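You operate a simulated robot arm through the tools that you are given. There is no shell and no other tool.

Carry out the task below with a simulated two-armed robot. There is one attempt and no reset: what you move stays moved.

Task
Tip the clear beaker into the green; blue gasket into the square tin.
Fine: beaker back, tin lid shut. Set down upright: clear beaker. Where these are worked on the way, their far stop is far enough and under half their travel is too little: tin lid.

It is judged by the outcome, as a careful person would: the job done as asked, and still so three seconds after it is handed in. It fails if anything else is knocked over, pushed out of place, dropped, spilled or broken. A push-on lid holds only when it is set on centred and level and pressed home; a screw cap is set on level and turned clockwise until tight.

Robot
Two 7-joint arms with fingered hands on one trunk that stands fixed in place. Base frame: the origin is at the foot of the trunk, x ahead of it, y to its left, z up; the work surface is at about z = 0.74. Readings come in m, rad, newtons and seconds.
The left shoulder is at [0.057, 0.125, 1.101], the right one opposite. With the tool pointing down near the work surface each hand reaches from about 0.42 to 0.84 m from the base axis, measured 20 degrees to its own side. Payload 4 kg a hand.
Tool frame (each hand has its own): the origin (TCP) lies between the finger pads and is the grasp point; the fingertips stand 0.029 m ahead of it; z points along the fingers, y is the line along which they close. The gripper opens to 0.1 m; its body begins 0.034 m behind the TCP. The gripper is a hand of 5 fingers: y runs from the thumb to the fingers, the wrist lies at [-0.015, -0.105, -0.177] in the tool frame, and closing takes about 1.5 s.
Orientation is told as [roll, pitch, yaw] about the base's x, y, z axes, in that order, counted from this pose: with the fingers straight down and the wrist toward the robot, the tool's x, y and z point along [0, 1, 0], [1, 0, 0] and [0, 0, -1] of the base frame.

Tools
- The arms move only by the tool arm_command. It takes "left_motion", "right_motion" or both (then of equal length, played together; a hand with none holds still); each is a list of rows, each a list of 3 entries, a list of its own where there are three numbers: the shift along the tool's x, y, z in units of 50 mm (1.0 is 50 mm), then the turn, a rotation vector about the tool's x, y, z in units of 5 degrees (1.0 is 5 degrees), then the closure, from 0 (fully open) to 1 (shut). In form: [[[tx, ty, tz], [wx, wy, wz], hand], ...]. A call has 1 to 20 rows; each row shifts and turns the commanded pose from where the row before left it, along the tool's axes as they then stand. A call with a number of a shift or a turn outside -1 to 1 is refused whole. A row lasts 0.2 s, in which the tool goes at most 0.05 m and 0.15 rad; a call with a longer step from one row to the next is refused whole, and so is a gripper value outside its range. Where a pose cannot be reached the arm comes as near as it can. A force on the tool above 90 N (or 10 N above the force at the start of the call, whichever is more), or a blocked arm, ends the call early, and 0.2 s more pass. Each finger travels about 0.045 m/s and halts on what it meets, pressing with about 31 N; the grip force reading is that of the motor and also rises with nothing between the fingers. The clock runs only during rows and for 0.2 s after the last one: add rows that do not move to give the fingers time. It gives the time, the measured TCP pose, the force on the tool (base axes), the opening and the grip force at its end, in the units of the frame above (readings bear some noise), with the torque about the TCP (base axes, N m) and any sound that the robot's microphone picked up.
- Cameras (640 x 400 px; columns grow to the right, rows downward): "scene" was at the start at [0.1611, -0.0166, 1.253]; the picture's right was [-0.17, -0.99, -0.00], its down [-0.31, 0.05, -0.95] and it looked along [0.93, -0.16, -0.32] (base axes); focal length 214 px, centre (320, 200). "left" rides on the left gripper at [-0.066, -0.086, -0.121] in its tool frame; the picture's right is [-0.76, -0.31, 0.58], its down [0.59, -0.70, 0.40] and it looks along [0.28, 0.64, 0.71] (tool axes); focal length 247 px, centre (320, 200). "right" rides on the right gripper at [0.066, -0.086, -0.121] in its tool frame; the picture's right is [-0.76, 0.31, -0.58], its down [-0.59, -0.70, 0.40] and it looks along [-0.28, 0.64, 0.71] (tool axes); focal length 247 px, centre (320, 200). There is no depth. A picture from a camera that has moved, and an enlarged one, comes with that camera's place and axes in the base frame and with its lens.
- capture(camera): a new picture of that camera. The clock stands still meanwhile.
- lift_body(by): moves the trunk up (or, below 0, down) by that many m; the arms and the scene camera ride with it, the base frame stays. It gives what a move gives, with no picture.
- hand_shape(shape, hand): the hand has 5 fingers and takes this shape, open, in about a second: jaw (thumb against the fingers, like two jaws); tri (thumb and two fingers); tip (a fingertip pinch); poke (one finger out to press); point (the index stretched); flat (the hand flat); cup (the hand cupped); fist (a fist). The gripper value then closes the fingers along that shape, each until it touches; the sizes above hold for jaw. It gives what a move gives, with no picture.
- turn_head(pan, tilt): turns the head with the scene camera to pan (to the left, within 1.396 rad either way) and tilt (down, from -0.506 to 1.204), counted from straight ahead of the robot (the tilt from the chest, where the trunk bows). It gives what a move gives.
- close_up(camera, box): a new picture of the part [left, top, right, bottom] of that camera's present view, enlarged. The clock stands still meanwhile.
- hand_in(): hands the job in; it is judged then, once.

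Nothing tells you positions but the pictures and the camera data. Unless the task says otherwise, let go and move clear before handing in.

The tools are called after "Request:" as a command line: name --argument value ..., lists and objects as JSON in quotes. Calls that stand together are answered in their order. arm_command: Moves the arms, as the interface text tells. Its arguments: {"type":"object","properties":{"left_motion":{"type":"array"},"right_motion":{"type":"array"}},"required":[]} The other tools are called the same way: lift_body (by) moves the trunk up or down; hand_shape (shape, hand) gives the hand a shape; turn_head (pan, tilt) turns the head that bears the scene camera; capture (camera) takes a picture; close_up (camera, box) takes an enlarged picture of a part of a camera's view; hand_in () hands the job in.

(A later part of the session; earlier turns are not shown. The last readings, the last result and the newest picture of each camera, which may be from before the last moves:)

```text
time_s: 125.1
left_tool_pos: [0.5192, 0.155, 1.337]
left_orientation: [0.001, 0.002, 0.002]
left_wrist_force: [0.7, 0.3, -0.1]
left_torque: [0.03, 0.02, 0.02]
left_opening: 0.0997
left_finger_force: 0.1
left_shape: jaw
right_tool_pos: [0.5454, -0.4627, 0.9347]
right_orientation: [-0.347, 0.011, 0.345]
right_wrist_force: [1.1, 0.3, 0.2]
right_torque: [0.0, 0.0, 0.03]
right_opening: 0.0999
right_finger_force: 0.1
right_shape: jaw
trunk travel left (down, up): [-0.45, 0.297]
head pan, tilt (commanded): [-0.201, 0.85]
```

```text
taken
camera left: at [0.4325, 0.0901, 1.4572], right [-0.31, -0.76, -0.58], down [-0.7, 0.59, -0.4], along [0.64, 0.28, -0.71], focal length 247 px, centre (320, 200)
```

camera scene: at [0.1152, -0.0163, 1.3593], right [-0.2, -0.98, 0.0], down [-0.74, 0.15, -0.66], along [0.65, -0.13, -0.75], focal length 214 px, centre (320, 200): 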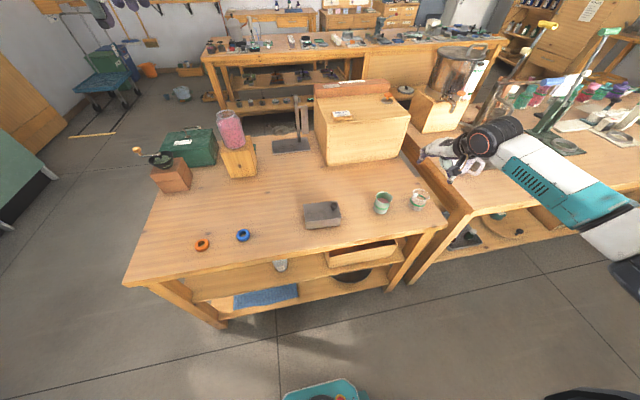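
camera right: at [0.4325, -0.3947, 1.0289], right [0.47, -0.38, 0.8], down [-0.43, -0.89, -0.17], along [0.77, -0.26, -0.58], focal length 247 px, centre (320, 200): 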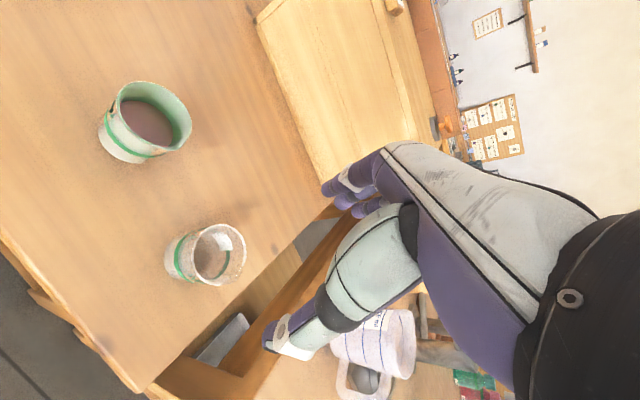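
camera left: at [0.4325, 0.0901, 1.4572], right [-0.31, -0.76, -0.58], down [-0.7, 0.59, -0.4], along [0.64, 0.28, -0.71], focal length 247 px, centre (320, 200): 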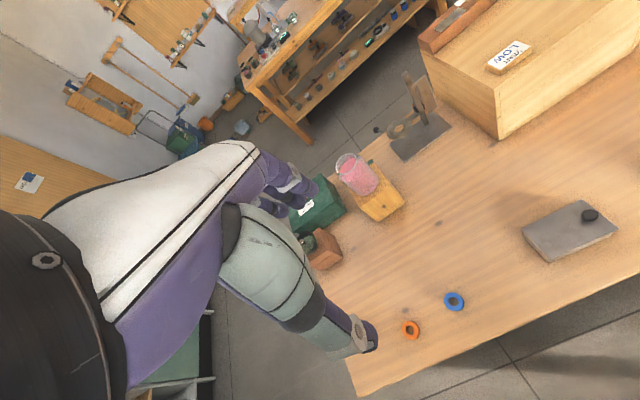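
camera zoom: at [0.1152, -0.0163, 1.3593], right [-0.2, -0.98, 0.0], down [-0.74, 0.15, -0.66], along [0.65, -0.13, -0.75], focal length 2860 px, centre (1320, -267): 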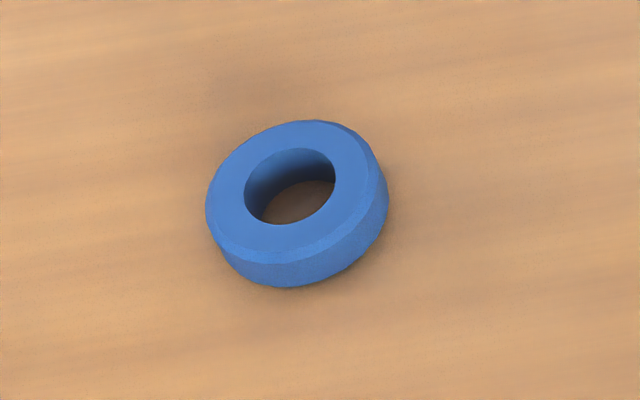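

The knob is at about (0.551, -0.152), ball centre z≈0.811; gasket is flat at (0.540, 0.156), about 44 mm wide and 13 mm thick. I'll bring the left hand over the knob, and lift the right hand further out of the way.

Request:
arm_command --left_motion '[[[-0.438, 0.046, 0.553], [0, 0, 0], 0], [[-0.438, 0.046, 0.553], [0, 0, 0], 0], [[-0.438, 0.046, 0.553], [0, 0, 0], 0], [[-0.438, 0.046, 0.553], [0, 0, 0], 0], [[-0.438, 0.046, 0.553], [0, 0, 0], 0], [[-0.438, 0.046, 0.553], [0, 0, 0], 0], [[-0.438, 0.046, 0.553], [0, 0, 0], 0], [[-0.438, 0.046, 0.553], [0, 0, 0], 0], [[-0.438, 0.046, 0.553], [0, 0, 0], 0], [[-0.438, 0.046, 0.553], [0, 0, 0], 0], [[-0.438, 0.046, 0.553], [0, 0, 0], 0], [[-0.438, 0.046, 0.553], [0, 0, 0], 0], [[-0.438, 0.046, 0.553], [0, 0, 0], 0], [[-0.438, 0.046, 0.553], [0, 0, 0], 0], [[0, 0, 0], [0, 0, 0], 0]]' --right_motion '[[[-0.136, 0, -0.376], [0, 0, 0], 0], [[-0.136, 0, -0.376], [0, 0, 0], 0], [[-0.136, 0, -0.376], [0, 0, 0], 0], [[-0.136, 0, -0.376], [0, 0, 0], 0], [[0, 0, 0], [0, 0, 0], 0], [[0, 0, 0], [0, 0, 0], 0], [[0, 0, 0], [0, 0, 0], 0], [[0, 0, 0], [0, 0, 0], 0], [[0, 0, 0], [0, 0, 0], 0], [[0, 0, 0], [0, 0, 0], 0], [[0, 0, 0], [0, 0, 0], 0], [[0, 0, 0], [0, 0, 0], 0], [[0, 0, 0], [0, 0, 0], 0], [[0, 0, 0], [0, 0, 0], 0], [[0, 0, 0], [0, 0, 0], 0]]'

Request:
capture --camera "left"

Request:
capture --camera "scene"

```text
time_s: 128.3
left_tool_pos: [0.5505, -0.1532, 0.9483]
left_orientation: [0.001, 0.001, 0.001]
left_wrist_force: [0.9, -0.7, -0.3]
left_torque: [0.01, -0.03, 0.02]
left_opening: 0.0996
left_finger_force: 0.1
left_shape: jaw
right_tool_pos: [0.5484, -0.4623, 1.0146]
right_orientation: [-0.347, 0.009, 0.344]
right_wrist_force: [0.6, -0.5, -0.6]
right_torque: [-0.02, 0.02, 0.02]
right_opening: 0.0996
right_finger_force: 0.1
right_shape: jaw
trunk travel left (down, up): [-0.45, 0.297]
head pan, tilt (commanded): [-0.201, 0.85]
```

```text
taken
camera left: at [0.4646, -0.2171, 1.0693], right [-0.31, -0.76, -0.58], down [-0.7, 0.59, -0.4], along [0.64, 0.28, -0.71], focal length 247 px, centre (320, 200)
```

left: 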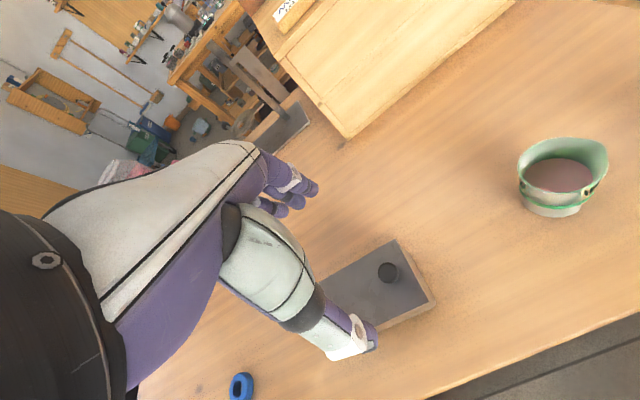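

```text
taken
camera scene: at [0.1152, -0.0161, 1.3594], right [-0.2, -0.98, 0.0], down [-0.74, 0.15, -0.66], along [0.65, -0.13, -0.75], focal length 214 px, centre (320, 200)
```

scene: 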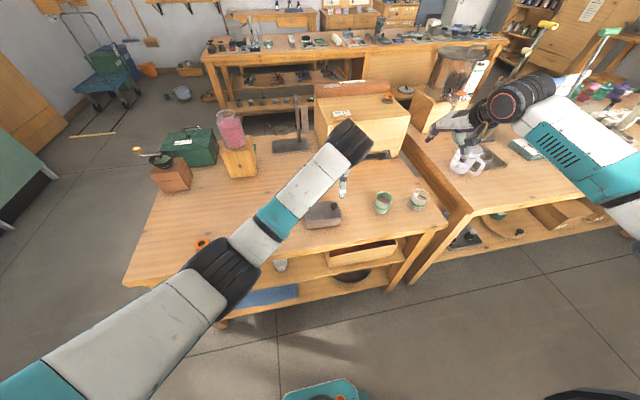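

Request:
close_up --camera "left" --box '[310, 230, 450, 340]'

Request:
close_up --camera "scene" --box '[290, 160, 380, 235]'

```text
3.64 times, centred on (380, 285) of left
camera zoom: at [0.4646, -0.2171, 1.0693], right [-0.31, -0.76, -0.58], down [-0.7, 0.59, -0.4], along [0.64, 0.28, -0.71], focal length 898 px, centre (102, -109)
```

zoom: 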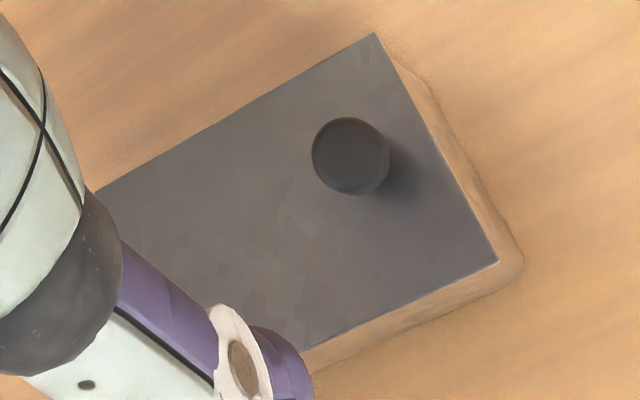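

```text
5.33 times, centred on (335, 198) of scene
camera zoom: at [0.1152, -0.0161, 1.3594], right [-0.2, -0.98, 0.0], down [-0.74, 0.15, -0.66], along [0.65, -0.13, -0.75], focal length 1144 px, centre (240, 213)
```

zoom: 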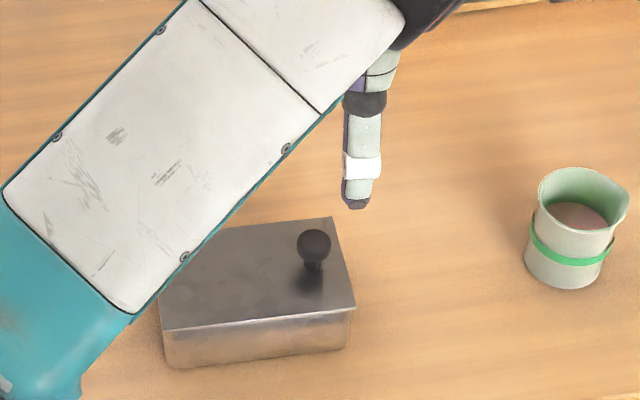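

Knob per left camera at (0.555, -0.153). I'll lower partway and pre-close the fingers to see where the tips lie relative to the knob.

Request:
arm_command --left_motion '[[[0, 0.03, 0.45], [0, 0, 0], 0.2], [[0, 0.03, 0.45], [0, 0, 0], 0.4], [[0, 0.03, 0.45], [0, 0, 0], 0.55], [[0, 0, 0.15], [0, 0, 0], 0.55], [[0, 0, 0], [0, 0, 0], 0.55], [[0, 0, 0], [0, 0, 0], 0.55], [[0, 0, 0], [0, 0, 0], 0.55]]'

Request:
close_up --camera "left" --box '[230, 150, 430, 340]'

Request:
close_up --camera "scene" --box '[290, 160, 380, 235]'

```text
time_s: 129.9
left_tool_pos: [0.5552, -0.152, 0.873]
left_orientation: [0.001, -0.001, 0.0]
left_wrist_force: [-0.7, 0.5, -0.4]
left_torque: [0.01, -0.03, 0.0]
left_opening: 0.0455
left_finger_force: 0.0
left_shape: jaw
right_tool_pos: [0.5496, -0.4635, 1.0156]
right_orientation: [-0.348, 0.011, 0.342]
right_wrist_force: [0.0, 0.3, -0.1]
right_torque: [0.0, -0.02, 0.01]
right_opening: 0.0997
right_finger_force: 0.1
right_shape: jaw
trunk travel left (down, up): [-0.45, 0.297]
head pan, tilt (commanded): [-0.201, 0.85]
```

```text
2.11 times, centred on (330, 245) of left
camera zoom: at [0.4691, -0.2162, 0.9947], right [-0.31, -0.76, -0.58], down [-0.7, 0.59, -0.4], along [0.64, 0.28, -0.71], focal length 520 px, centre (299, 105)
```

zoom: 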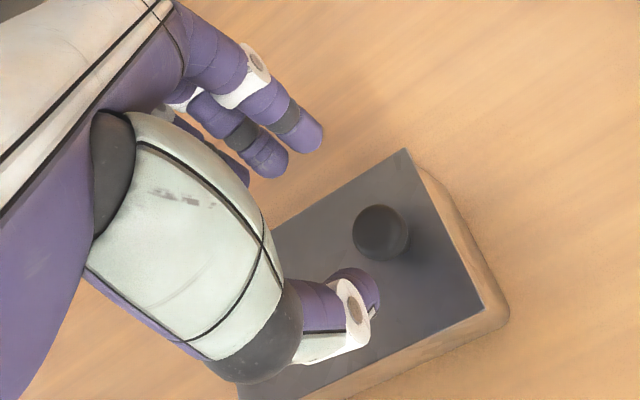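

```text
5.33 times, centred on (335, 198) of scene
camera zoom: at [0.1152, -0.0164, 1.3593], right [-0.2, -0.98, 0.0], down [-0.74, 0.15, -0.66], along [0.65, -0.13, -0.75], focal length 1144 px, centre (240, 213)
```

zoom: 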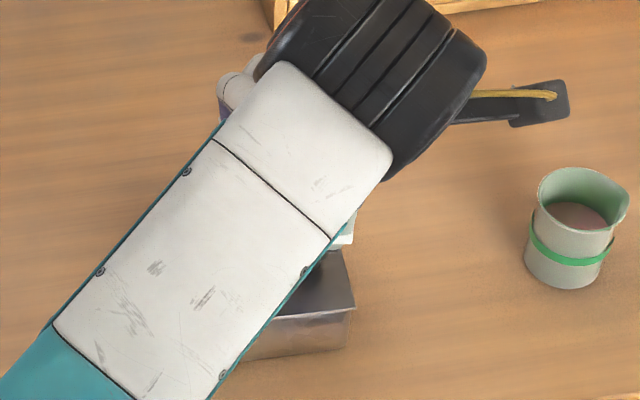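

Alignment looks right. Descending around the knob, then closing on it gently.

Request:
arm_command --left_motion '[[[0, 0, 0.26], [0, 0, 0], 0.55], [[0, 0, 0.26], [0, 0, 0], 0.55], [[0, 0, 0.26], [0, 0, 0], 0.55], [[0, 0, 0.26], [0, 0, 0], 0.55], [[0, 0, 0], [0, 0, 0], 0.55]]'

Request:
close_up --camera "left" --box '[230, 150, 430, 340]'

Request:
capture --camera "right"

```text
time_s: 131.1
left_tool_pos: [0.5558, -0.1518, 0.8206]
left_orientation: [-0.001, 0.001, 0.0]
left_wrist_force: [0.5, -0.1, 1.1]
left_torque: [-0.02, -0.01, 0.0]
left_opening: 0.0454
left_finger_force: 0.0
left_shape: jaw
right_tool_pos: [0.5485, -0.4626, 1.0141]
right_orientation: [-0.348, 0.012, 0.345]
right_wrist_force: [-0.1, 0.7, 0.0]
right_torque: [0.01, 0.01, 0.01]
right_opening: 0.0999
right_finger_force: 0.0
right_shape: jaw
trunk travel left (down, up): [-0.45, 0.297]
head pan, tilt (commanded): [-0.201, 0.85]
```

```text
2.11 times, centred on (330, 245) of left
camera zoom: at [0.4691, -0.2164, 0.942], right [-0.31, -0.76, -0.58], down [-0.7, 0.59, -0.4], along [0.64, 0.28, -0.71], focal length 520 px, centre (299, 105)
```

zoom: 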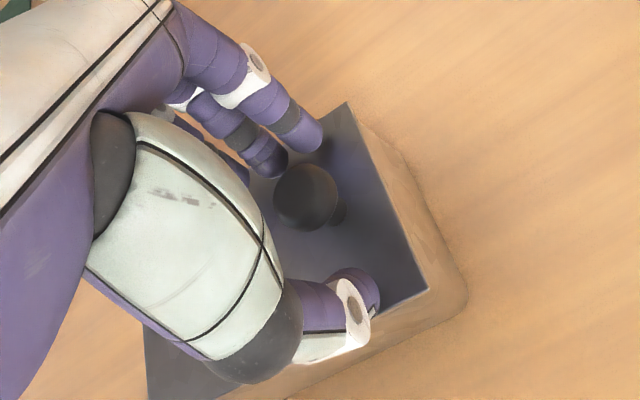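

```text
taken
camera right: at [0.4343, -0.3937, 1.1082], right [0.47, -0.38, 0.8], down [-0.43, -0.89, -0.17], along [0.77, -0.26, -0.58], focal length 247 px, centre (320, 200)
```

right: 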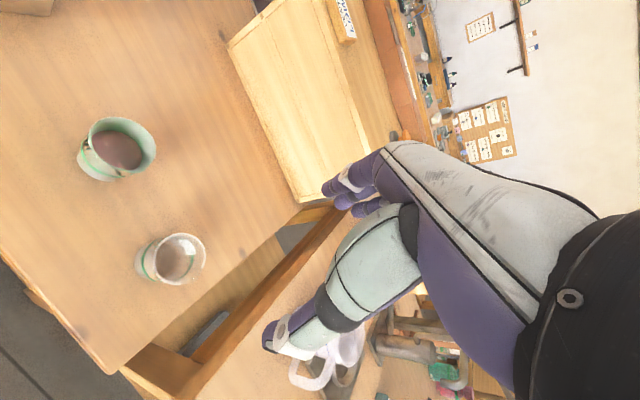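

The knob ball is well placed between thumb and the first two fingers. Closing.

Request:
arm_command --left_motion '[[[0, 0, 0], [0, 0, 0], 0.65], [[0, 0, 0], [0, 0, 0], 0.72], [[0, 0, 0], [0, 0, 0], 0.78], [[0, 0, 0], [0, 0, 0], 0.84], [[0, 0, 0], [0, 0, 0], 0.88], [[0, 0, 0], [0, 0, 0], 0.88], [[0, 0, 0], [0, 0, 0], 0.88]]'

Request:
close_up --camera "left" --box '[230, 150, 430, 340]'

```text
time_s: 132.7
left_tool_pos: [0.5559, -0.152, 0.8215]
left_orientation: [0.001, 0.001, 0.001]
left_wrist_force: [1.9, -0.2, 0.3]
left_torque: [0.02, -0.03, -0.01]
left_opening: 0.0134
left_finger_force: 0.1
left_shape: jaw
right_tool_pos: [0.5492, -0.4628, 1.0147]
right_orientation: [-0.347, 0.012, 0.344]
right_wrist_force: [0.1, -0.1, -0.9]
right_torque: [0.01, 0.0, -0.01]
right_opening: 0.0997
right_finger_force: 0.0
right_shape: jaw
trunk travel left (down, up): [-0.45, 0.297]
head pan, tilt (commanded): [-0.201, 0.85]
```

```text
2.11 times, centred on (330, 245) of left
camera zoom: at [0.4693, -0.2163, 0.942], right [-0.31, -0.76, -0.58], down [-0.7, 0.59, -0.4], along [0.64, 0.28, -0.71], focal length 520 px, centre (299, 105)
```

zoom: 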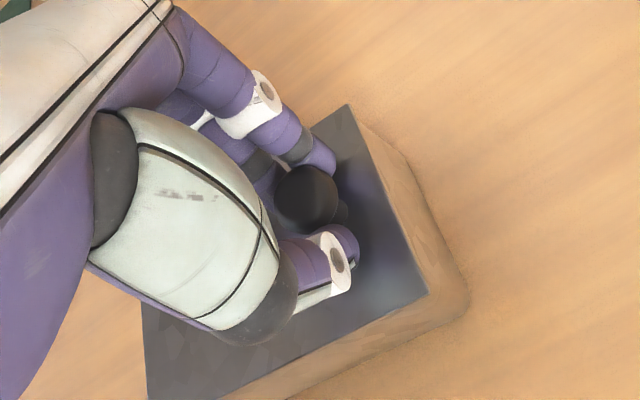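

Request:
arm_command --left_motion '[[[0, 0, 0], [0, 0, 0], 0.92], [[0, 0, 0], [0, 0, 0], 0.96], [[0, 0, 0], [0, 0, 0], 1.0], [[0, 0, 0], [0, 0, 0], 1.0], [[0, 0, 0], [0, 0, 0], 1.0], [[0, 0, 0], [0, 0, 0], 1.0]]'

Request:
close_up --camera "left" --box '[230, 150, 430, 340]'

```text
time_s: 134.1
left_tool_pos: [0.5558, -0.1518, 0.8218]
left_orientation: [-0.001, 0.003, 0.002]
left_wrist_force: [1.2, 0.5, -1.9]
left_torque: [-0.02, -0.05, 0.0]
left_opening: 0.0126
left_finger_force: 30.6
left_shape: jaw
right_tool_pos: [0.5488, -0.4632, 1.0146]
right_orientation: [-0.347, 0.011, 0.344]
right_wrist_force: [0.7, 0.5, 0.1]
right_torque: [0.03, 0.03, 0.0]
right_opening: 0.0996
right_finger_force: 0.0
right_shape: jaw
trunk travel left (down, up): [-0.45, 0.297]
head pan, tilt (commanded): [-0.201, 0.85]
```

```text
2.11 times, centred on (330, 245) of left
camera zoom: at [0.4693, -0.2163, 0.9419], right [-0.31, -0.76, -0.58], down [-0.7, 0.59, -0.4], along [0.64, 0.28, -0.71], focal length 520 px, centre (299, 105)
```

zoom: 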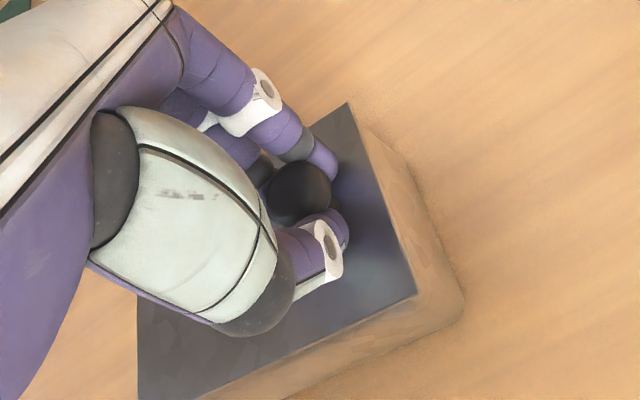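

The knob is gripped. Now a tiny probing lift of 5 mm to see whether the lid hinges.

Request:
arm_command --left_motion '[[[0, 0, -0.05], [0, 0, 0], 1.0], [[0, 0, -0.05], [0, 0, 0], 1.0], [[0, 0, 0], [0, 0, 0], 1.0], [[0, 0, 0], [0, 0, 0], 1.0]]'

Request:
close_up --camera "left" --box '[230, 150, 430, 340]'

Request:
close_up --camera "scene" --box '[290, 180, 360, 235]'

```text
time_s: 135.1
left_tool_pos: [0.5547, -0.152, 0.8276]
left_orientation: [0.0, 0.0, 0.002]
left_wrist_force: [0.7, -0.7, -3.6]
left_torque: [-0.13, 0.03, 0.04]
left_opening: 0.0124
left_finger_force: 30.6
left_shape: jaw
right_tool_pos: [0.5489, -0.4616, 1.0147]
right_orientation: [-0.348, 0.009, 0.343]
right_wrist_force: [0.5, -0.9, 0.4]
right_torque: [-0.01, 0.0, 0.0]
right_opening: 0.0997
right_finger_force: 0.0
right_shape: jaw
trunk travel left (down, up): [-0.45, 0.297]
head pan, tilt (commanded): [-0.201, 0.85]
```

```text
2.11 times, centred on (330, 245) of left
camera zoom: at [0.4688, -0.2164, 0.9475], right [-0.31, -0.76, -0.58], down [-0.7, 0.59, -0.4], along [0.64, 0.28, -0.71], focal length 520 px, centre (299, 105)
```

zoom: 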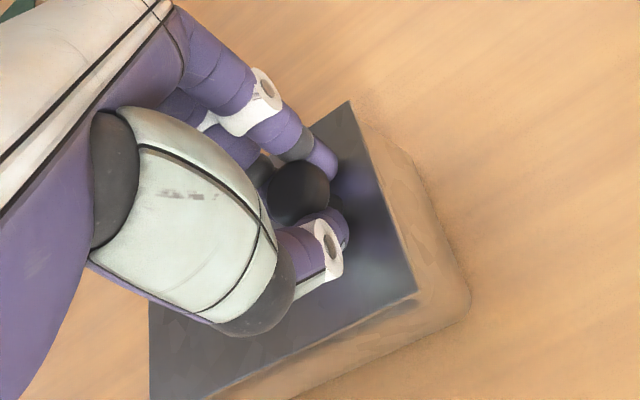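

```text
7.27 times, centred on (325, 208) of scene
camera zoom: at [0.1155, -0.0165, 1.3593], right [-0.2, -0.98, 0.0], down [-0.74, 0.15, -0.66], along [0.65, -0.13, -0.75], focal length 1560 px, centre (284, 146)
```

zoom: 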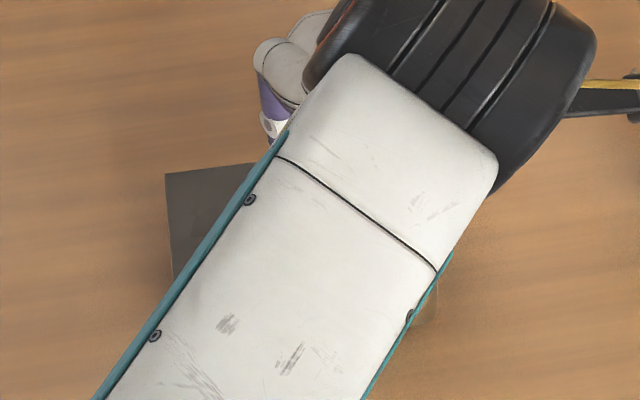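

Request:
close_up --camera "left" --box '[310, 170, 390, 270]'

Request:
close_up --camera "scene" --box '[300, 205, 350, 235]'

```text
4.00 times, centred on (350, 220) of left
camera zoom: at [0.4688, -0.2164, 0.9475], right [-0.31, -0.76, -0.58], down [-0.7, 0.59, -0.4], along [0.64, 0.28, -0.71], focal length 988 px, centre (200, 120)
```

zoom: 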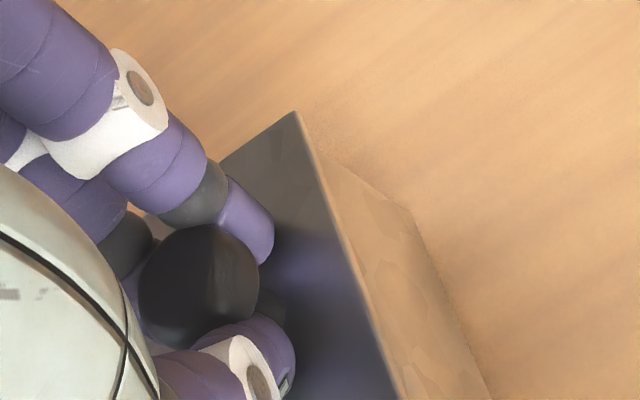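

```text
12.80 times, centred on (325, 220) of scene
camera zoom: at [0.1155, -0.0165, 1.3593], right [-0.2, -0.98, 0.0], down [-0.74, 0.15, -0.66], along [0.65, -0.13, -0.75], focal length 2745 px, centre (256, -56)
```

zoom: 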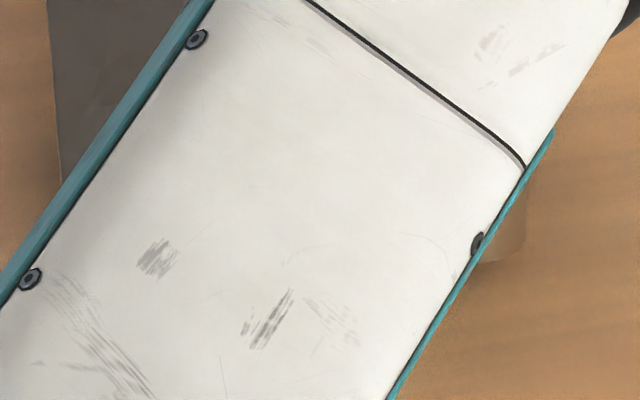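

It's unclear whether the lid or the whole tin rose. I'll bring the right hand's camera round to view the tin from the right side while the left hand holds still.

Request:
arm_command --right_motion '[[[0, 0, 0], [-0.303, 0.886, 0.11], 0], [[0, 0, 0], [-0.303, 0.886, 0.11], 0], [[0, 0, 0], [-0.303, 0.886, 0.11], 0], [[0, 0, 0], [-0.303, 0.886, 0.11], 0], [[0, 0, 0], [-0.303, 0.886, 0.11], 0], [[0, 0, 0], [-0.303, 0.886, 0.11], 0], [[0, 0, 0], [-0.303, 0.886, 0.11], 0], [[0, 0, 0], [-0.303, 0.886, 0.11], 0], [[0, 0, 0], [-0.303, 0.886, 0.11], 0], [[0, 0, 0], [-0.303, 0.886, 0.11], 0], [[0, 0, 0], [-0.303, 0.886, 0.11], 0], [[0, 0, 0], [-0.303, 0.886, 0.11], 0], [[0, 0, 0], [-0.303, 0.886, 0.11], 0], [[0, 0, 0], [-0.303, 0.886, 0.11], 0], [[-0.268, -0.123, 0.27], [0, 0, 0], 0], [[-0.268, -0.123, 0.27], [0, 0, 0], 0], [[-0.268, -0.123, 0.27], [0, 0, 0], 0], [[0, 0, 0], [0, 0, 0], 0]]'

Request:
capture --camera "right"

```text
time_s: 138.9
left_tool_pos: [0.5544, -0.1505, 0.8269]
left_orientation: [0.001, 0.003, 0.001]
left_wrist_force: [0.1, -0.5, -3.7]
left_torque: [-0.06, -0.04, -0.02]
left_opening: 0.0127
left_finger_force: 31.6
left_shape: jaw
right_tool_pos: [0.5481, -0.4632, 0.9543]
right_orientation: [0.78, -0.304, 0.143]
right_wrist_force: [0.7, -0.2, 0.1]
right_torque: [-0.04, 0.0, 0.01]
right_opening: 0.0998
right_finger_force: 0.0
right_shape: jaw
trunk travel left (down, up): [-0.45, 0.297]
head pan, tilt (commanded): [-0.201, 0.85]
```

```text
taken
camera right: at [0.4332, -0.5174, 1.056], right [0.46, -0.89, -0.02], down [-0.44, -0.2, -0.88], along [0.77, 0.41, -0.48], focal length 247 px, centre (320, 200)
```

right: 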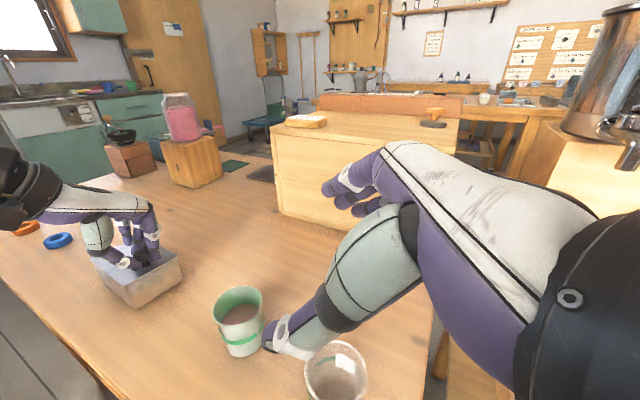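

Request:
close_up --camera "right" --box '[80, 190, 200, 310]'

```text
3.33 times, centred on (140, 250) of right
camera zoom: at [0.4332, -0.5174, 1.056], right [0.46, -0.89, -0.02], down [-0.44, -0.2, -0.88], along [0.77, 0.41, -0.48], focal length 823 px, centre (920, 33)
```

zoom: 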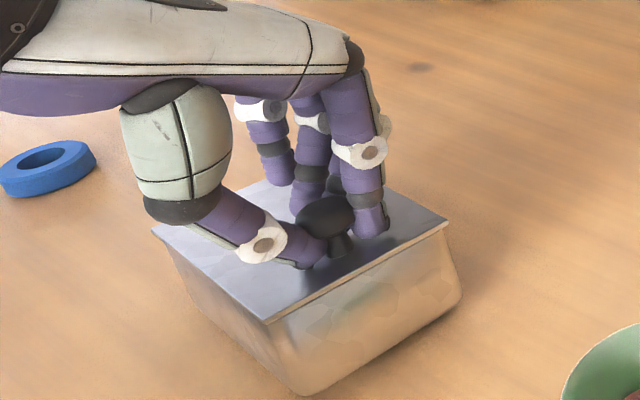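

The side view is clear: the lid stays flush and the whole tin end rose, so it isn't a lift-up hinge — likely a sliding lid. I'll set the tin back flat and then probe a small slide.

Request:
arm_command --left_motion '[[[0, 0, 0.05], [0, 0, 0], 1.0], [[0, 0, 0.05], [0, 0, 0], 1.0], [[0, 0, 0.01], [0, 0, 0], 1.0], [[0, 0, 0], [0, 0, 0], 1.0]]'

Request:
close_up --camera "right" --box '[80, 190, 200, 310]'

```text
time_s: 139.9
left_tool_pos: [0.5559, -0.1522, 0.8208]
left_orientation: [0.0, 0.003, 0.003]
left_wrist_force: [0.1, 0.3, -2.7]
left_torque: [-0.04, -0.05, -0.01]
left_opening: 0.0126
left_finger_force: 31.2
left_shape: jaw
right_tool_pos: [0.5473, -0.4626, 0.9533]
right_orientation: [0.778, -0.305, 0.143]
right_wrist_force: [-0.5, -0.9, -0.2]
right_torque: [0.0, 0.02, 0.01]
right_opening: 0.0996
right_finger_force: 0.0
right_shape: jaw
trunk travel left (down, up): [-0.45, 0.297]
head pan, tilt (commanded): [-0.201, 0.85]
```

```text
3.33 times, centred on (140, 250) of right
camera zoom: at [0.4332, -0.5174, 1.0561], right [0.46, -0.89, -0.02], down [-0.44, -0.2, -0.88], along [0.77, 0.41, -0.48], focal length 823 px, centre (920, 33)
```

zoom: 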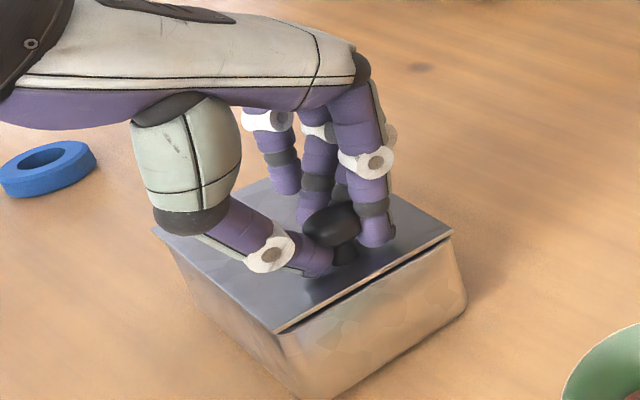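

Request:
close_up --camera "right" --box '[100, 215, 175, 285]'

```text
5.71 times, centred on (138, 250) of right
camera zoom: at [0.4332, -0.5174, 1.0561], right [0.46, -0.89, -0.02], down [-0.44, -0.2, -0.88], along [0.77, 0.41, -0.48], focal length 1411 px, centre (1363, -86)
```

zoom: 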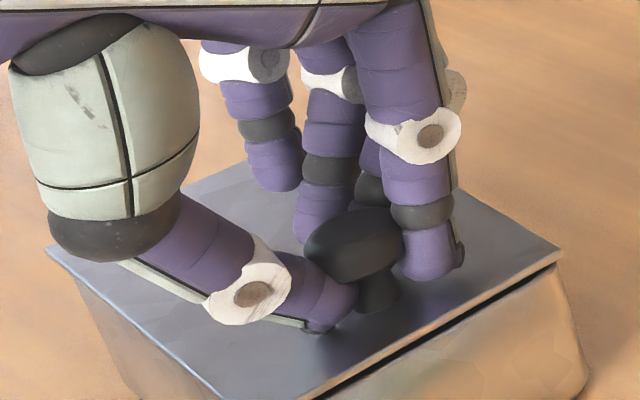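

There is now a visible gap at the knob end, so the lid does rise — probably hinged at its left edge with some stiffness. I'll lift a little more along that arc and look.

Request:
arm_command --left_motion '[[[0.012, 0, -0.05], [0, 0, 0], 1.0], [[0.012, 0, -0.05], [0, 0, 0], 1.0], [[0.012, 0, -0.05], [0, 0, 0], 1.0], [[0.012, 0, -0.05], [0, 0, 0], 1.0], [[0, 0, 0], [0, 0, 0], 1.0]]'

Request:
close_up --camera "right" --box '[80, 190, 200, 310]'

```text
time_s: 141.1
left_tool_pos: [0.5573, -0.1462, 0.8306]
left_orientation: [0.006, 0.001, 0.003]
left_wrist_force: [-0.6, -0.4, -3.6]
left_torque: [-0.13, 0.01, -0.02]
left_opening: 0.0128
left_finger_force: 30.6
left_shape: jaw
right_tool_pos: [0.5473, -0.4627, 0.9545]
right_orientation: [0.779, -0.306, 0.143]
right_wrist_force: [-0.6, 0.3, 0.4]
right_torque: [-0.02, 0.0, -0.01]
right_opening: 0.1
right_finger_force: 0.0
right_shape: jaw
trunk travel left (down, up): [-0.45, 0.297]
head pan, tilt (commanded): [-0.201, 0.85]
```

```text
3.33 times, centred on (140, 250) of right
camera zoom: at [0.4333, -0.5174, 1.0561], right [0.46, -0.89, -0.02], down [-0.44, -0.2, -0.88], along [0.77, 0.41, -0.48], focal length 823 px, centre (920, 33)
```

zoom: 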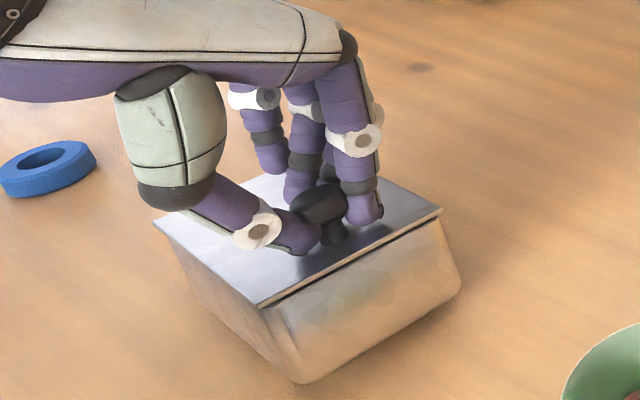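

The whole tin tips up with the lid again, keeping only that small gap. I'll set it back flat and probe sliding the lid a few millimetres toward -y, then +y, watching from the side.

Request:
arm_command --left_motion '[[[-0.024, 0, 0.06], [0, 0, 0], 1.0], [[-0.024, 0, 0.06], [0, 0, 0], 1.0], [[-0.024, 0, 0.06], [0, 0, 0], 1.0], [[0, 0, 0.03], [0, 0, 0], 1.0], [[0, 0, 0], [0, 0, 0], 1.0]]'

Request:
close_up --camera "right" --box '[80, 190, 200, 310]'

Request:
arm_command --left_motion '[[[-0.04, 0, 0], [0, 0, 0], 1.0], [[-0.04, 0, 0], [0, 0, 0], 1.0], [[-0.04, 0, 0], [0, 0, 0], 1.0], [[0, 0, 0], [0, 0, 0], 1.0]]'

Request:
close_up --camera "right" --box '[80, 190, 200, 310]'

```text
time_s: 142.3
left_tool_pos: [0.5599, -0.1317, 0.8168]
left_orientation: [0.032, -0.014, 0.013]
left_wrist_force: [-16.1, 0.9, 30.0]
left_torque: [-0.25, 0.25, 0.02]
left_opening: 0.0145
left_finger_force: 30.9
left_shape: jaw
right_tool_pos: [0.5449, -0.4624, 0.9578]
right_orientation: [0.779, -0.309, 0.143]
right_wrist_force: [0.1, -0.5, 0.5]
right_torque: [-0.01, 0.03, -0.01]
right_opening: 0.0996
right_finger_force: 0.0
right_shape: jaw
trunk travel left (down, up): [-0.45, 0.297]
head pan, tilt (commanded): [-0.201, 0.85]
```

```text
3.33 times, centred on (140, 250) of right
camera zoom: at [0.4295, -0.5169, 1.0584], right [0.46, -0.89, -0.02], down [-0.43, -0.2, -0.88], along [0.78, 0.41, -0.48], focal length 823 px, centre (920, 33)
```

zoom: 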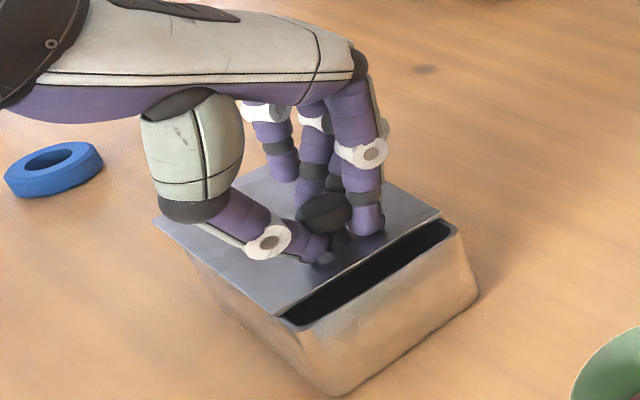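

```text
time_s: 143.3
left_tool_pos: [0.5659, -0.1234, 0.816]
left_orientation: [0.049, -0.025, 0.023]
left_wrist_force: [-28.8, 2.4, 54.9]
left_torque: [-0.43, 0.57, 0.11]
left_opening: 0.0182
left_finger_force: 31.2
left_shape: jaw
right_tool_pos: [0.5422, -0.4614, 0.9587]
right_orientation: [0.778, -0.312, 0.143]
right_wrist_force: [-1.1, -0.3, 0.6]
right_torque: [-0.02, 0.01, 0.01]
right_opening: 0.0999
right_finger_force: 0.0
right_shape: jaw
trunk travel left (down, up): [-0.45, 0.297]
head pan, tilt (commanded): [-0.201, 0.85]
```

```text
3.33 times, centred on (140, 250) of right
camera zoom: at [0.4269, -0.5164, 1.0597], right [0.46, -0.89, -0.02], down [-0.43, -0.2, -0.88], along [0.78, 0.41, -0.48], focal length 823 px, centre (920, 33)
```

zoom: 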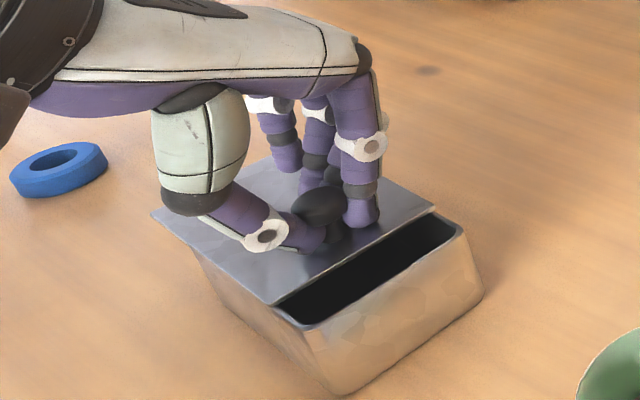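

Unexpected: the lid has started sliding toward +y (opening the right end), and the hand is pressing hard on the tin (55 N). I'll stop and look before anything else.

Request:
capture --camera "scene"

Request:
capture --camera "right"

Request:
capture --camera "left"

```text
taken
camera scene: at [0.1071, -0.0152, 1.3603], right [-0.2, -0.98, 0.0], down [-0.73, 0.15, -0.66], along [0.65, -0.13, -0.75], focal length 214 px, centre (320, 200)
```

scene: 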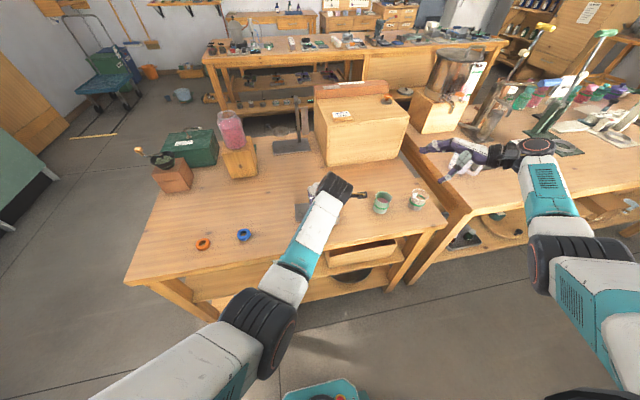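

```text
taken
camera right: at [0.4269, -0.5164, 1.0597], right [0.46, -0.89, -0.02], down [-0.43, -0.2, -0.88], along [0.78, 0.41, -0.48], focal length 247 px, centre (320, 200)
```

right: 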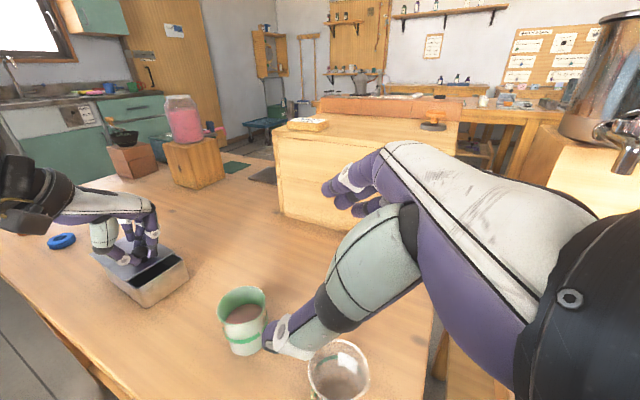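

```text
taken
camera left: at [0.4779, -0.1955, 0.9315], right [-0.27, -0.74, -0.62], down [-0.71, 0.59, -0.39], along [0.65, 0.33, -0.68], focal length 247 px, centre (320, 200)
```

left: 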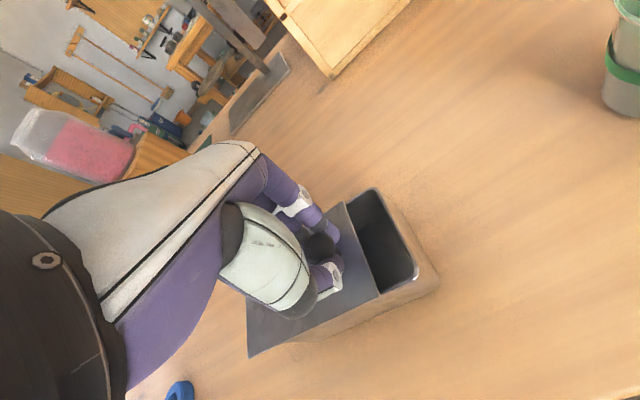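

The side view now makes sense: the lid is a slider that opens toward +y; the dark slit was the opening. The hand is pressing too hard, so I'll ease it up a few millimetres.

Request:
arm_command --left_motion '[[[0, 0, -0.04], [0, 0, 0], 1.0], [[0, 0, -0.03], [0, 0, 0], 1.0], [[0, 0, 0], [0, 0, 0], 1.0]]'

Request:
close_up --camera "right" --box '[80, 190, 200, 310]'

```text
time_s: 144.3
left_tool_pos: [0.5742, -0.1204, 0.8176]
left_orientation: [0.052, -0.026, 0.03]
left_wrist_force: [-1.4, -0.8, 10.4]
left_torque: [-0.25, -0.33, -0.09]
left_opening: 0.0145
left_finger_force: 30.6
left_shape: jaw
right_tool_pos: [0.5467, -0.4625, 0.9551]
right_orientation: [0.778, -0.306, 0.142]
right_wrist_force: [-0.6, -0.1, 0.2]
right_torque: [-0.01, 0.0, -0.01]
right_opening: 0.0998
right_finger_force: 0.1
right_shape: jaw
trunk travel left (down, up): [-0.45, 0.297]
head pan, tilt (commanded): [-0.201, 0.85]
stopped in row 3 (left hand): the arm was blocked; the commanded pose is now the measured one
```

```text
3.33 times, centred on (140, 250) of right
camera zoom: at [0.4329, -0.5171, 1.0562], right [0.46, -0.89, -0.02], down [-0.44, -0.2, -0.88], along [0.77, 0.41, -0.48], focal length 823 px, centre (920, 33)
```

zoom: 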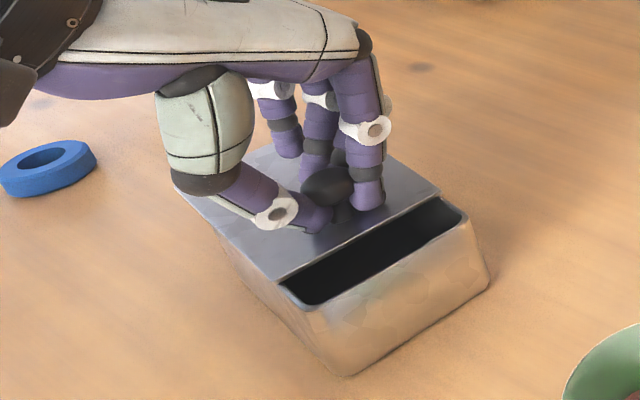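

The arm reports being blocked, so I'll release the knob to clear all contact forces, then reassess.

Request:
arm_command --left_motion '[[[0, 0, 0], [0, 0, 0], 0.8], [[0, 0, 0], [0, 0, 0], 0.65], [[0, 0, 0], [0, 0, 0], 0.5], [[0, 0, 0], [0, 0, 0], 0.5], [[0, 0, 0], [0, 0, 0], 0.5]]'

Request:
close_up --camera "right" --box '[80, 190, 200, 310]'

Request:
capture --camera "left"

```text
time_s: 145.5
left_tool_pos: [0.5736, -0.1203, 0.8176]
left_orientation: [0.052, -0.024, 0.03]
left_wrist_force: [2.1, -0.4, 16.6]
left_torque: [-0.07, -0.02, -0.04]
left_opening: 0.0455
left_finger_force: 0.1
left_shape: jaw
right_tool_pos: [0.5463, -0.4629, 0.9545]
right_orientation: [0.779, -0.307, 0.143]
right_wrist_force: [-0.3, 1.0, 0.3]
right_torque: [0.02, 0.01, -0.03]
right_opening: 0.0997
right_finger_force: 0.0
right_shape: jaw
trunk travel left (down, up): [-0.45, 0.297]
head pan, tilt (commanded): [-0.201, 0.85]
```

```text
3.33 times, centred on (140, 250) of right
camera zoom: at [0.4321, -0.5171, 1.0569], right [0.46, -0.89, -0.02], down [-0.43, -0.2, -0.88], along [0.77, 0.41, -0.48], focal length 823 px, centre (920, 33)
```

zoom: 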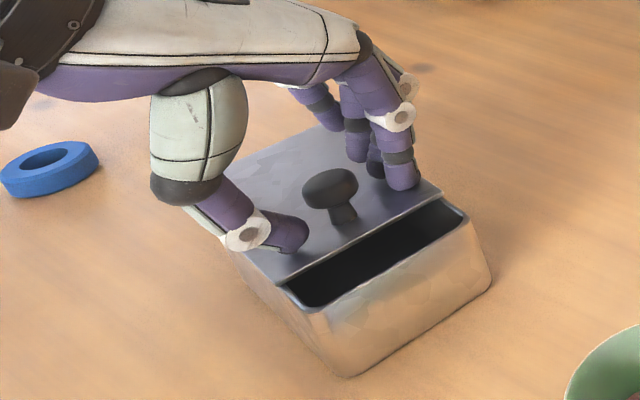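

```text
taken
camera left: at [0.4865, -0.1936, 0.9324], right [-0.27, -0.73, -0.62], down [-0.71, 0.59, -0.38], along [0.65, 0.34, -0.68], focal length 247 px, centre (320, 200)
```

left: 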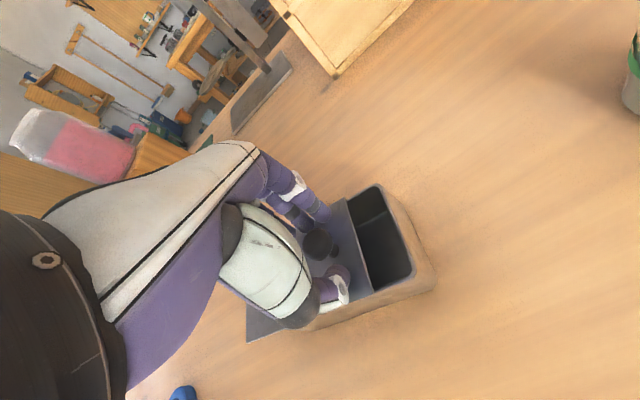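

Request:
arm_command --left_motion '[[[0, 0, -0.1], [0, 0, 0], 0.5], [[0, 0, -0.2], [0, 0, 0], 0.4], [[0, 0, -0.3], [0, 0, 0], 0.2], [[0, 0, -0.5], [0, 0, 0], 0.1], [[0, 0, -0.5], [0, 0, 0], 0], [[0, 0, 0], [0, 0, 0], 0]]'

Request:
close_up --camera "right" --box '[80, 170, 220, 310]'

Request:
close_up --camera "left" --box '[220, 170, 440, 370]'

Request:
close_up --camera "scene" --box '[280, 170, 370, 240]'

```text
time_s: 147.1
left_tool_pos: [0.5814, -0.1018, 0.8846]
left_orientation: [0.091, -0.023, 0.052]
left_wrist_force: [0.4, 0.1, -0.9]
left_torque: [0.02, -0.02, -0.01]
left_opening: 0.0996
left_finger_force: 0.0
left_shape: jaw
right_tool_pos: [0.5476, -0.4631, 0.9549]
right_orientation: [0.778, -0.306, 0.144]
right_wrist_force: [-0.1, 0.9, -0.1]
right_torque: [0.0, -0.02, -0.01]
right_opening: 0.0997
right_finger_force: 0.1
right_shape: jaw
trunk travel left (down, up): [-0.45, 0.297]
head pan, tilt (commanded): [-0.201, 0.85]
stopped in row 6 (left hand): the arm was blocked; the commanded pose is now the measured one
```

```text
2.86 times, centred on (150, 240) of right
camera zoom: at [0.4331, -0.5173, 1.0563], right [0.46, -0.89, -0.02], down [-0.44, -0.2, -0.88], along [0.77, 0.41, -0.48], focal length 706 px, centre (806, 86)
```

zoom: 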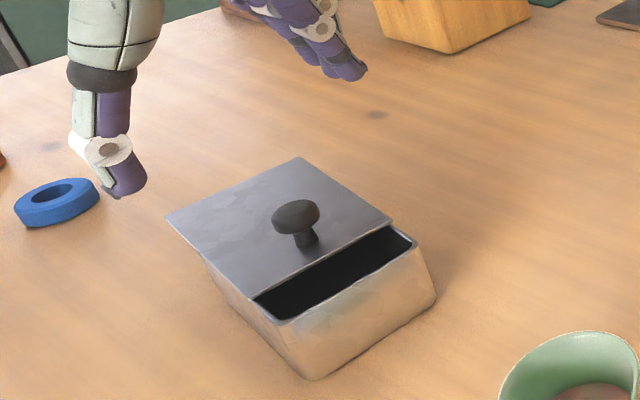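

```text
2.00 times, centred on (330, 270) of left
camera zoom: at [0.4966, -0.1802, 0.9975], right [-0.26, -0.72, -0.65], down [-0.73, 0.59, -0.36], along [0.64, 0.38, -0.67], focal length 494 px, centre (300, 60)
```

zoom: 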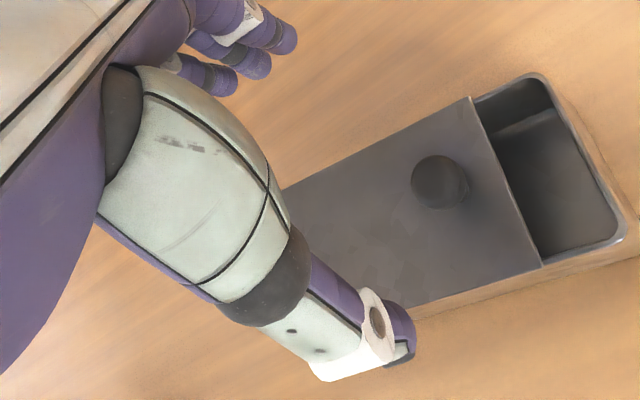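

```text
5.71 times, centred on (325, 205) of scene
camera zoom: at [0.1153, -0.0162, 1.3593], right [-0.2, -0.98, 0.0], down [-0.74, 0.15, -0.66], along [0.65, -0.13, -0.75], focal length 1226 px, centre (291, 171)
```

zoom: 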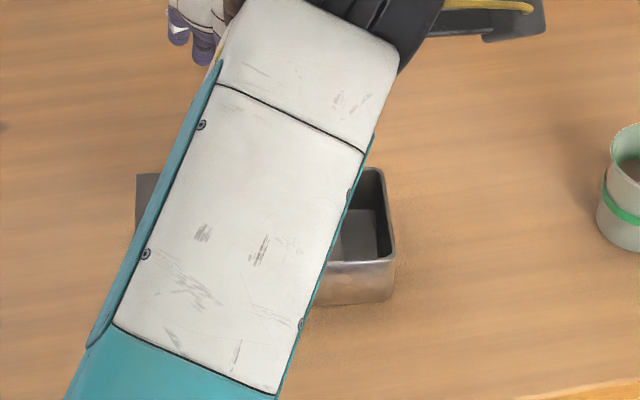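

The left hand is now free of the tin, but the arm itself still reports "blocked" — something up the arm may be touching or at a limit. Let me look down at the left arm.

Request:
turn_head --pan 0.5 --tilt 1.1

Request:
capture --camera "scene"

```text
time_s: 148.2
left_tool_pos: [0.5799, -0.1021, 0.8842]
left_orientation: [0.089, -0.018, 0.051]
left_wrist_force: [-0.3, 0.0, -0.1]
left_torque: [0.01, 0.01, 0.02]
left_opening: 0.0997
left_finger_force: 0.0
left_shape: jaw
right_tool_pos: [0.548, -0.4622, 0.9547]
right_orientation: [0.779, -0.305, 0.142]
right_wrist_force: [-0.4, -0.4, 0.9]
right_torque: [0.03, -0.01, -0.01]
right_opening: 0.0997
right_finger_force: 0.1
right_shape: jaw
trunk travel left (down, up): [-0.45, 0.297]
head pan, tilt (commanded): [0.499, 1.1]
```

```text
taken
camera scene: at [0.0941, 0.0293, 1.3416], right [0.48, -0.88, 0.0], down [-0.78, -0.43, -0.45], along [0.4, 0.22, -0.89], focal length 214 px, centre (320, 200)
```

scene: 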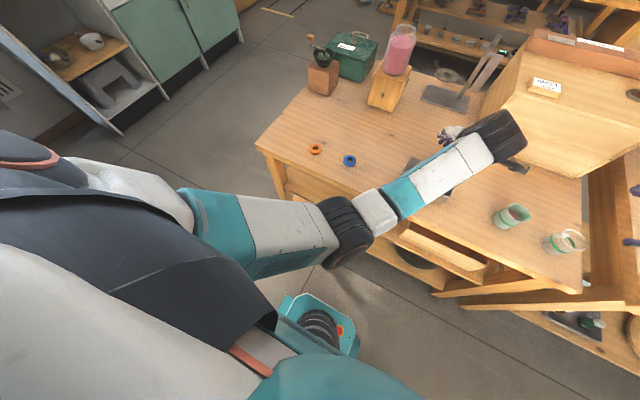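

Request:
arm_command --left_motion '[[[0.3, 0, -0.3], [0, 0, 0], 0], [[0.3, 0, -0.3], [0, 0, 0], 0], [[0.3, 0, -0.3], [0, 0, 0], 0], [[0, 0, 0], [0, 0, 0], 0]]'

```text
time_s: 149.2
left_tool_pos: [0.5782, -0.0626, 0.9322]
left_orientation: [0.09, -0.016, 0.05]
left_wrist_force: [-0.3, -0.1, 0.5]
left_torque: [-0.01, 0.01, 0.0]
left_opening: 0.0999
left_finger_force: 0.1
left_shape: jaw
right_tool_pos: [0.5476, -0.4625, 0.9546]
right_orientation: [0.779, -0.306, 0.143]
right_wrist_force: [0.9, -0.5, 0.8]
right_torque: [0.0, 0.0, -0.01]
right_opening: 0.0998
right_finger_force: 0.2
right_shape: jaw
trunk travel left (down, up): [-0.45, 0.297]
head pan, tilt (commanded): [0.499, 1.1]
```

The arm moves freely away from there. The lid is already open about 3 cm; I'll clear the left hand off to its side and re-measure the tin from the head camera.

Request:
arm_command --left_motion '[[[0.5, -0.1, -0.4], [-0.3, -0.7, 0], 0], [[0.5, -0.1, -0.4], [0, -0.7, 0.5], 0], [[0.5, -0.1, -0.4], [0, -0.4, 0.5], 0], [[0.5, -0.1, -0.4], [0, 0, 0], 0], [[0.5, -0.1, -0.4], [0, 0, 0], 0], [[0.5, -0.1, -0.4], [0, 0, 0], 0], [[0.5, -0.1, -0.4], [0, 0, 0], 0], [[0.5, -0.1, -0.4], [0, 0, 0], 0], [[0, 0, 0], [0, 0, 0], 0]]'

Request:
turn_head --pan -0.2 --tilt 0.85

Request:
capture --camera "scene"

Request:
close_up --camera "scene" --box '[285, 185, 357, 235]'

```text
time_s: 151.2
left_tool_pos: [0.5332, 0.1406, 1.0857]
left_orientation: [-0.068, -0.047, -0.042]
left_wrist_force: [0.8, 0.0, -0.2]
left_torque: [0.04, 0.03, -0.01]
left_opening: 0.0999
left_finger_force: 0.1
left_shape: jaw
right_tool_pos: [0.5471, -0.4624, 0.9553]
right_orientation: [0.778, -0.305, 0.142]
right_wrist_force: [1.1, 0.3, 0.3]
right_torque: [0.0, -0.01, 0.02]
right_opening: 0.0998
right_finger_force: 0.1
right_shape: jaw
trunk travel left (down, up): [-0.45, 0.297]
head pan, tilt (commanded): [0.499, 1.1]
```

```text
time_s: 152.2
left_tool_pos: [0.5335, 0.1421, 1.0843]
left_orientation: [-0.069, -0.046, -0.038]
left_wrist_force: [0.6, -0.6, 0.0]
left_torque: [0.02, 0.0, -0.01]
left_opening: 0.1
left_finger_force: 0.0
left_shape: jaw
right_tool_pos: [0.5473, -0.4631, 0.9551]
right_orientation: [0.778, -0.305, 0.143]
right_wrist_force: [0.5, 0.0, -0.6]
right_torque: [-0.01, 0.0, -0.01]
right_opening: 0.0997
right_finger_force: 0.0
right_shape: jaw
trunk travel left (down, up): [-0.45, 0.297]
head pan, tilt (commanded): [-0.201, 0.85]
```

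```text
taken
camera scene: at [0.1152, -0.0163, 1.3593], right [-0.2, -0.98, 0.0], down [-0.74, 0.15, -0.66], along [0.65, -0.13, -0.75], focal length 214 px, centre (320, 200)
```

scene: 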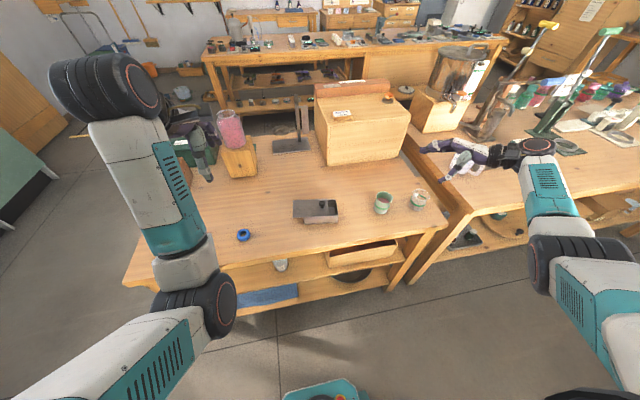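

```text
8.00 times, centred on (321, 210) of scene
camera zoom: at [0.1152, -0.0163, 1.3593], right [-0.2, -0.98, 0.0], down [-0.74, 0.15, -0.66], along [0.65, -0.13, -0.75], focal length 1716 px, centre (312, 120)
```

zoom: 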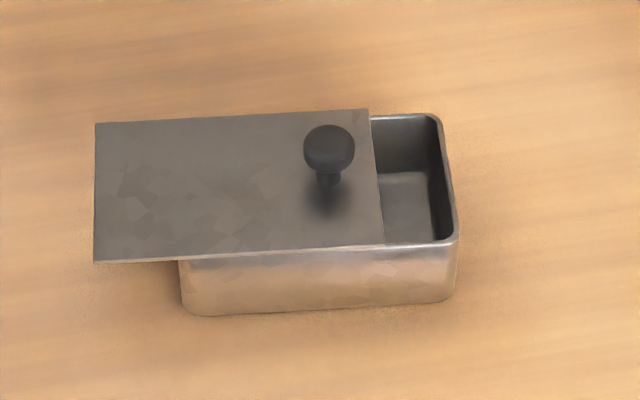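

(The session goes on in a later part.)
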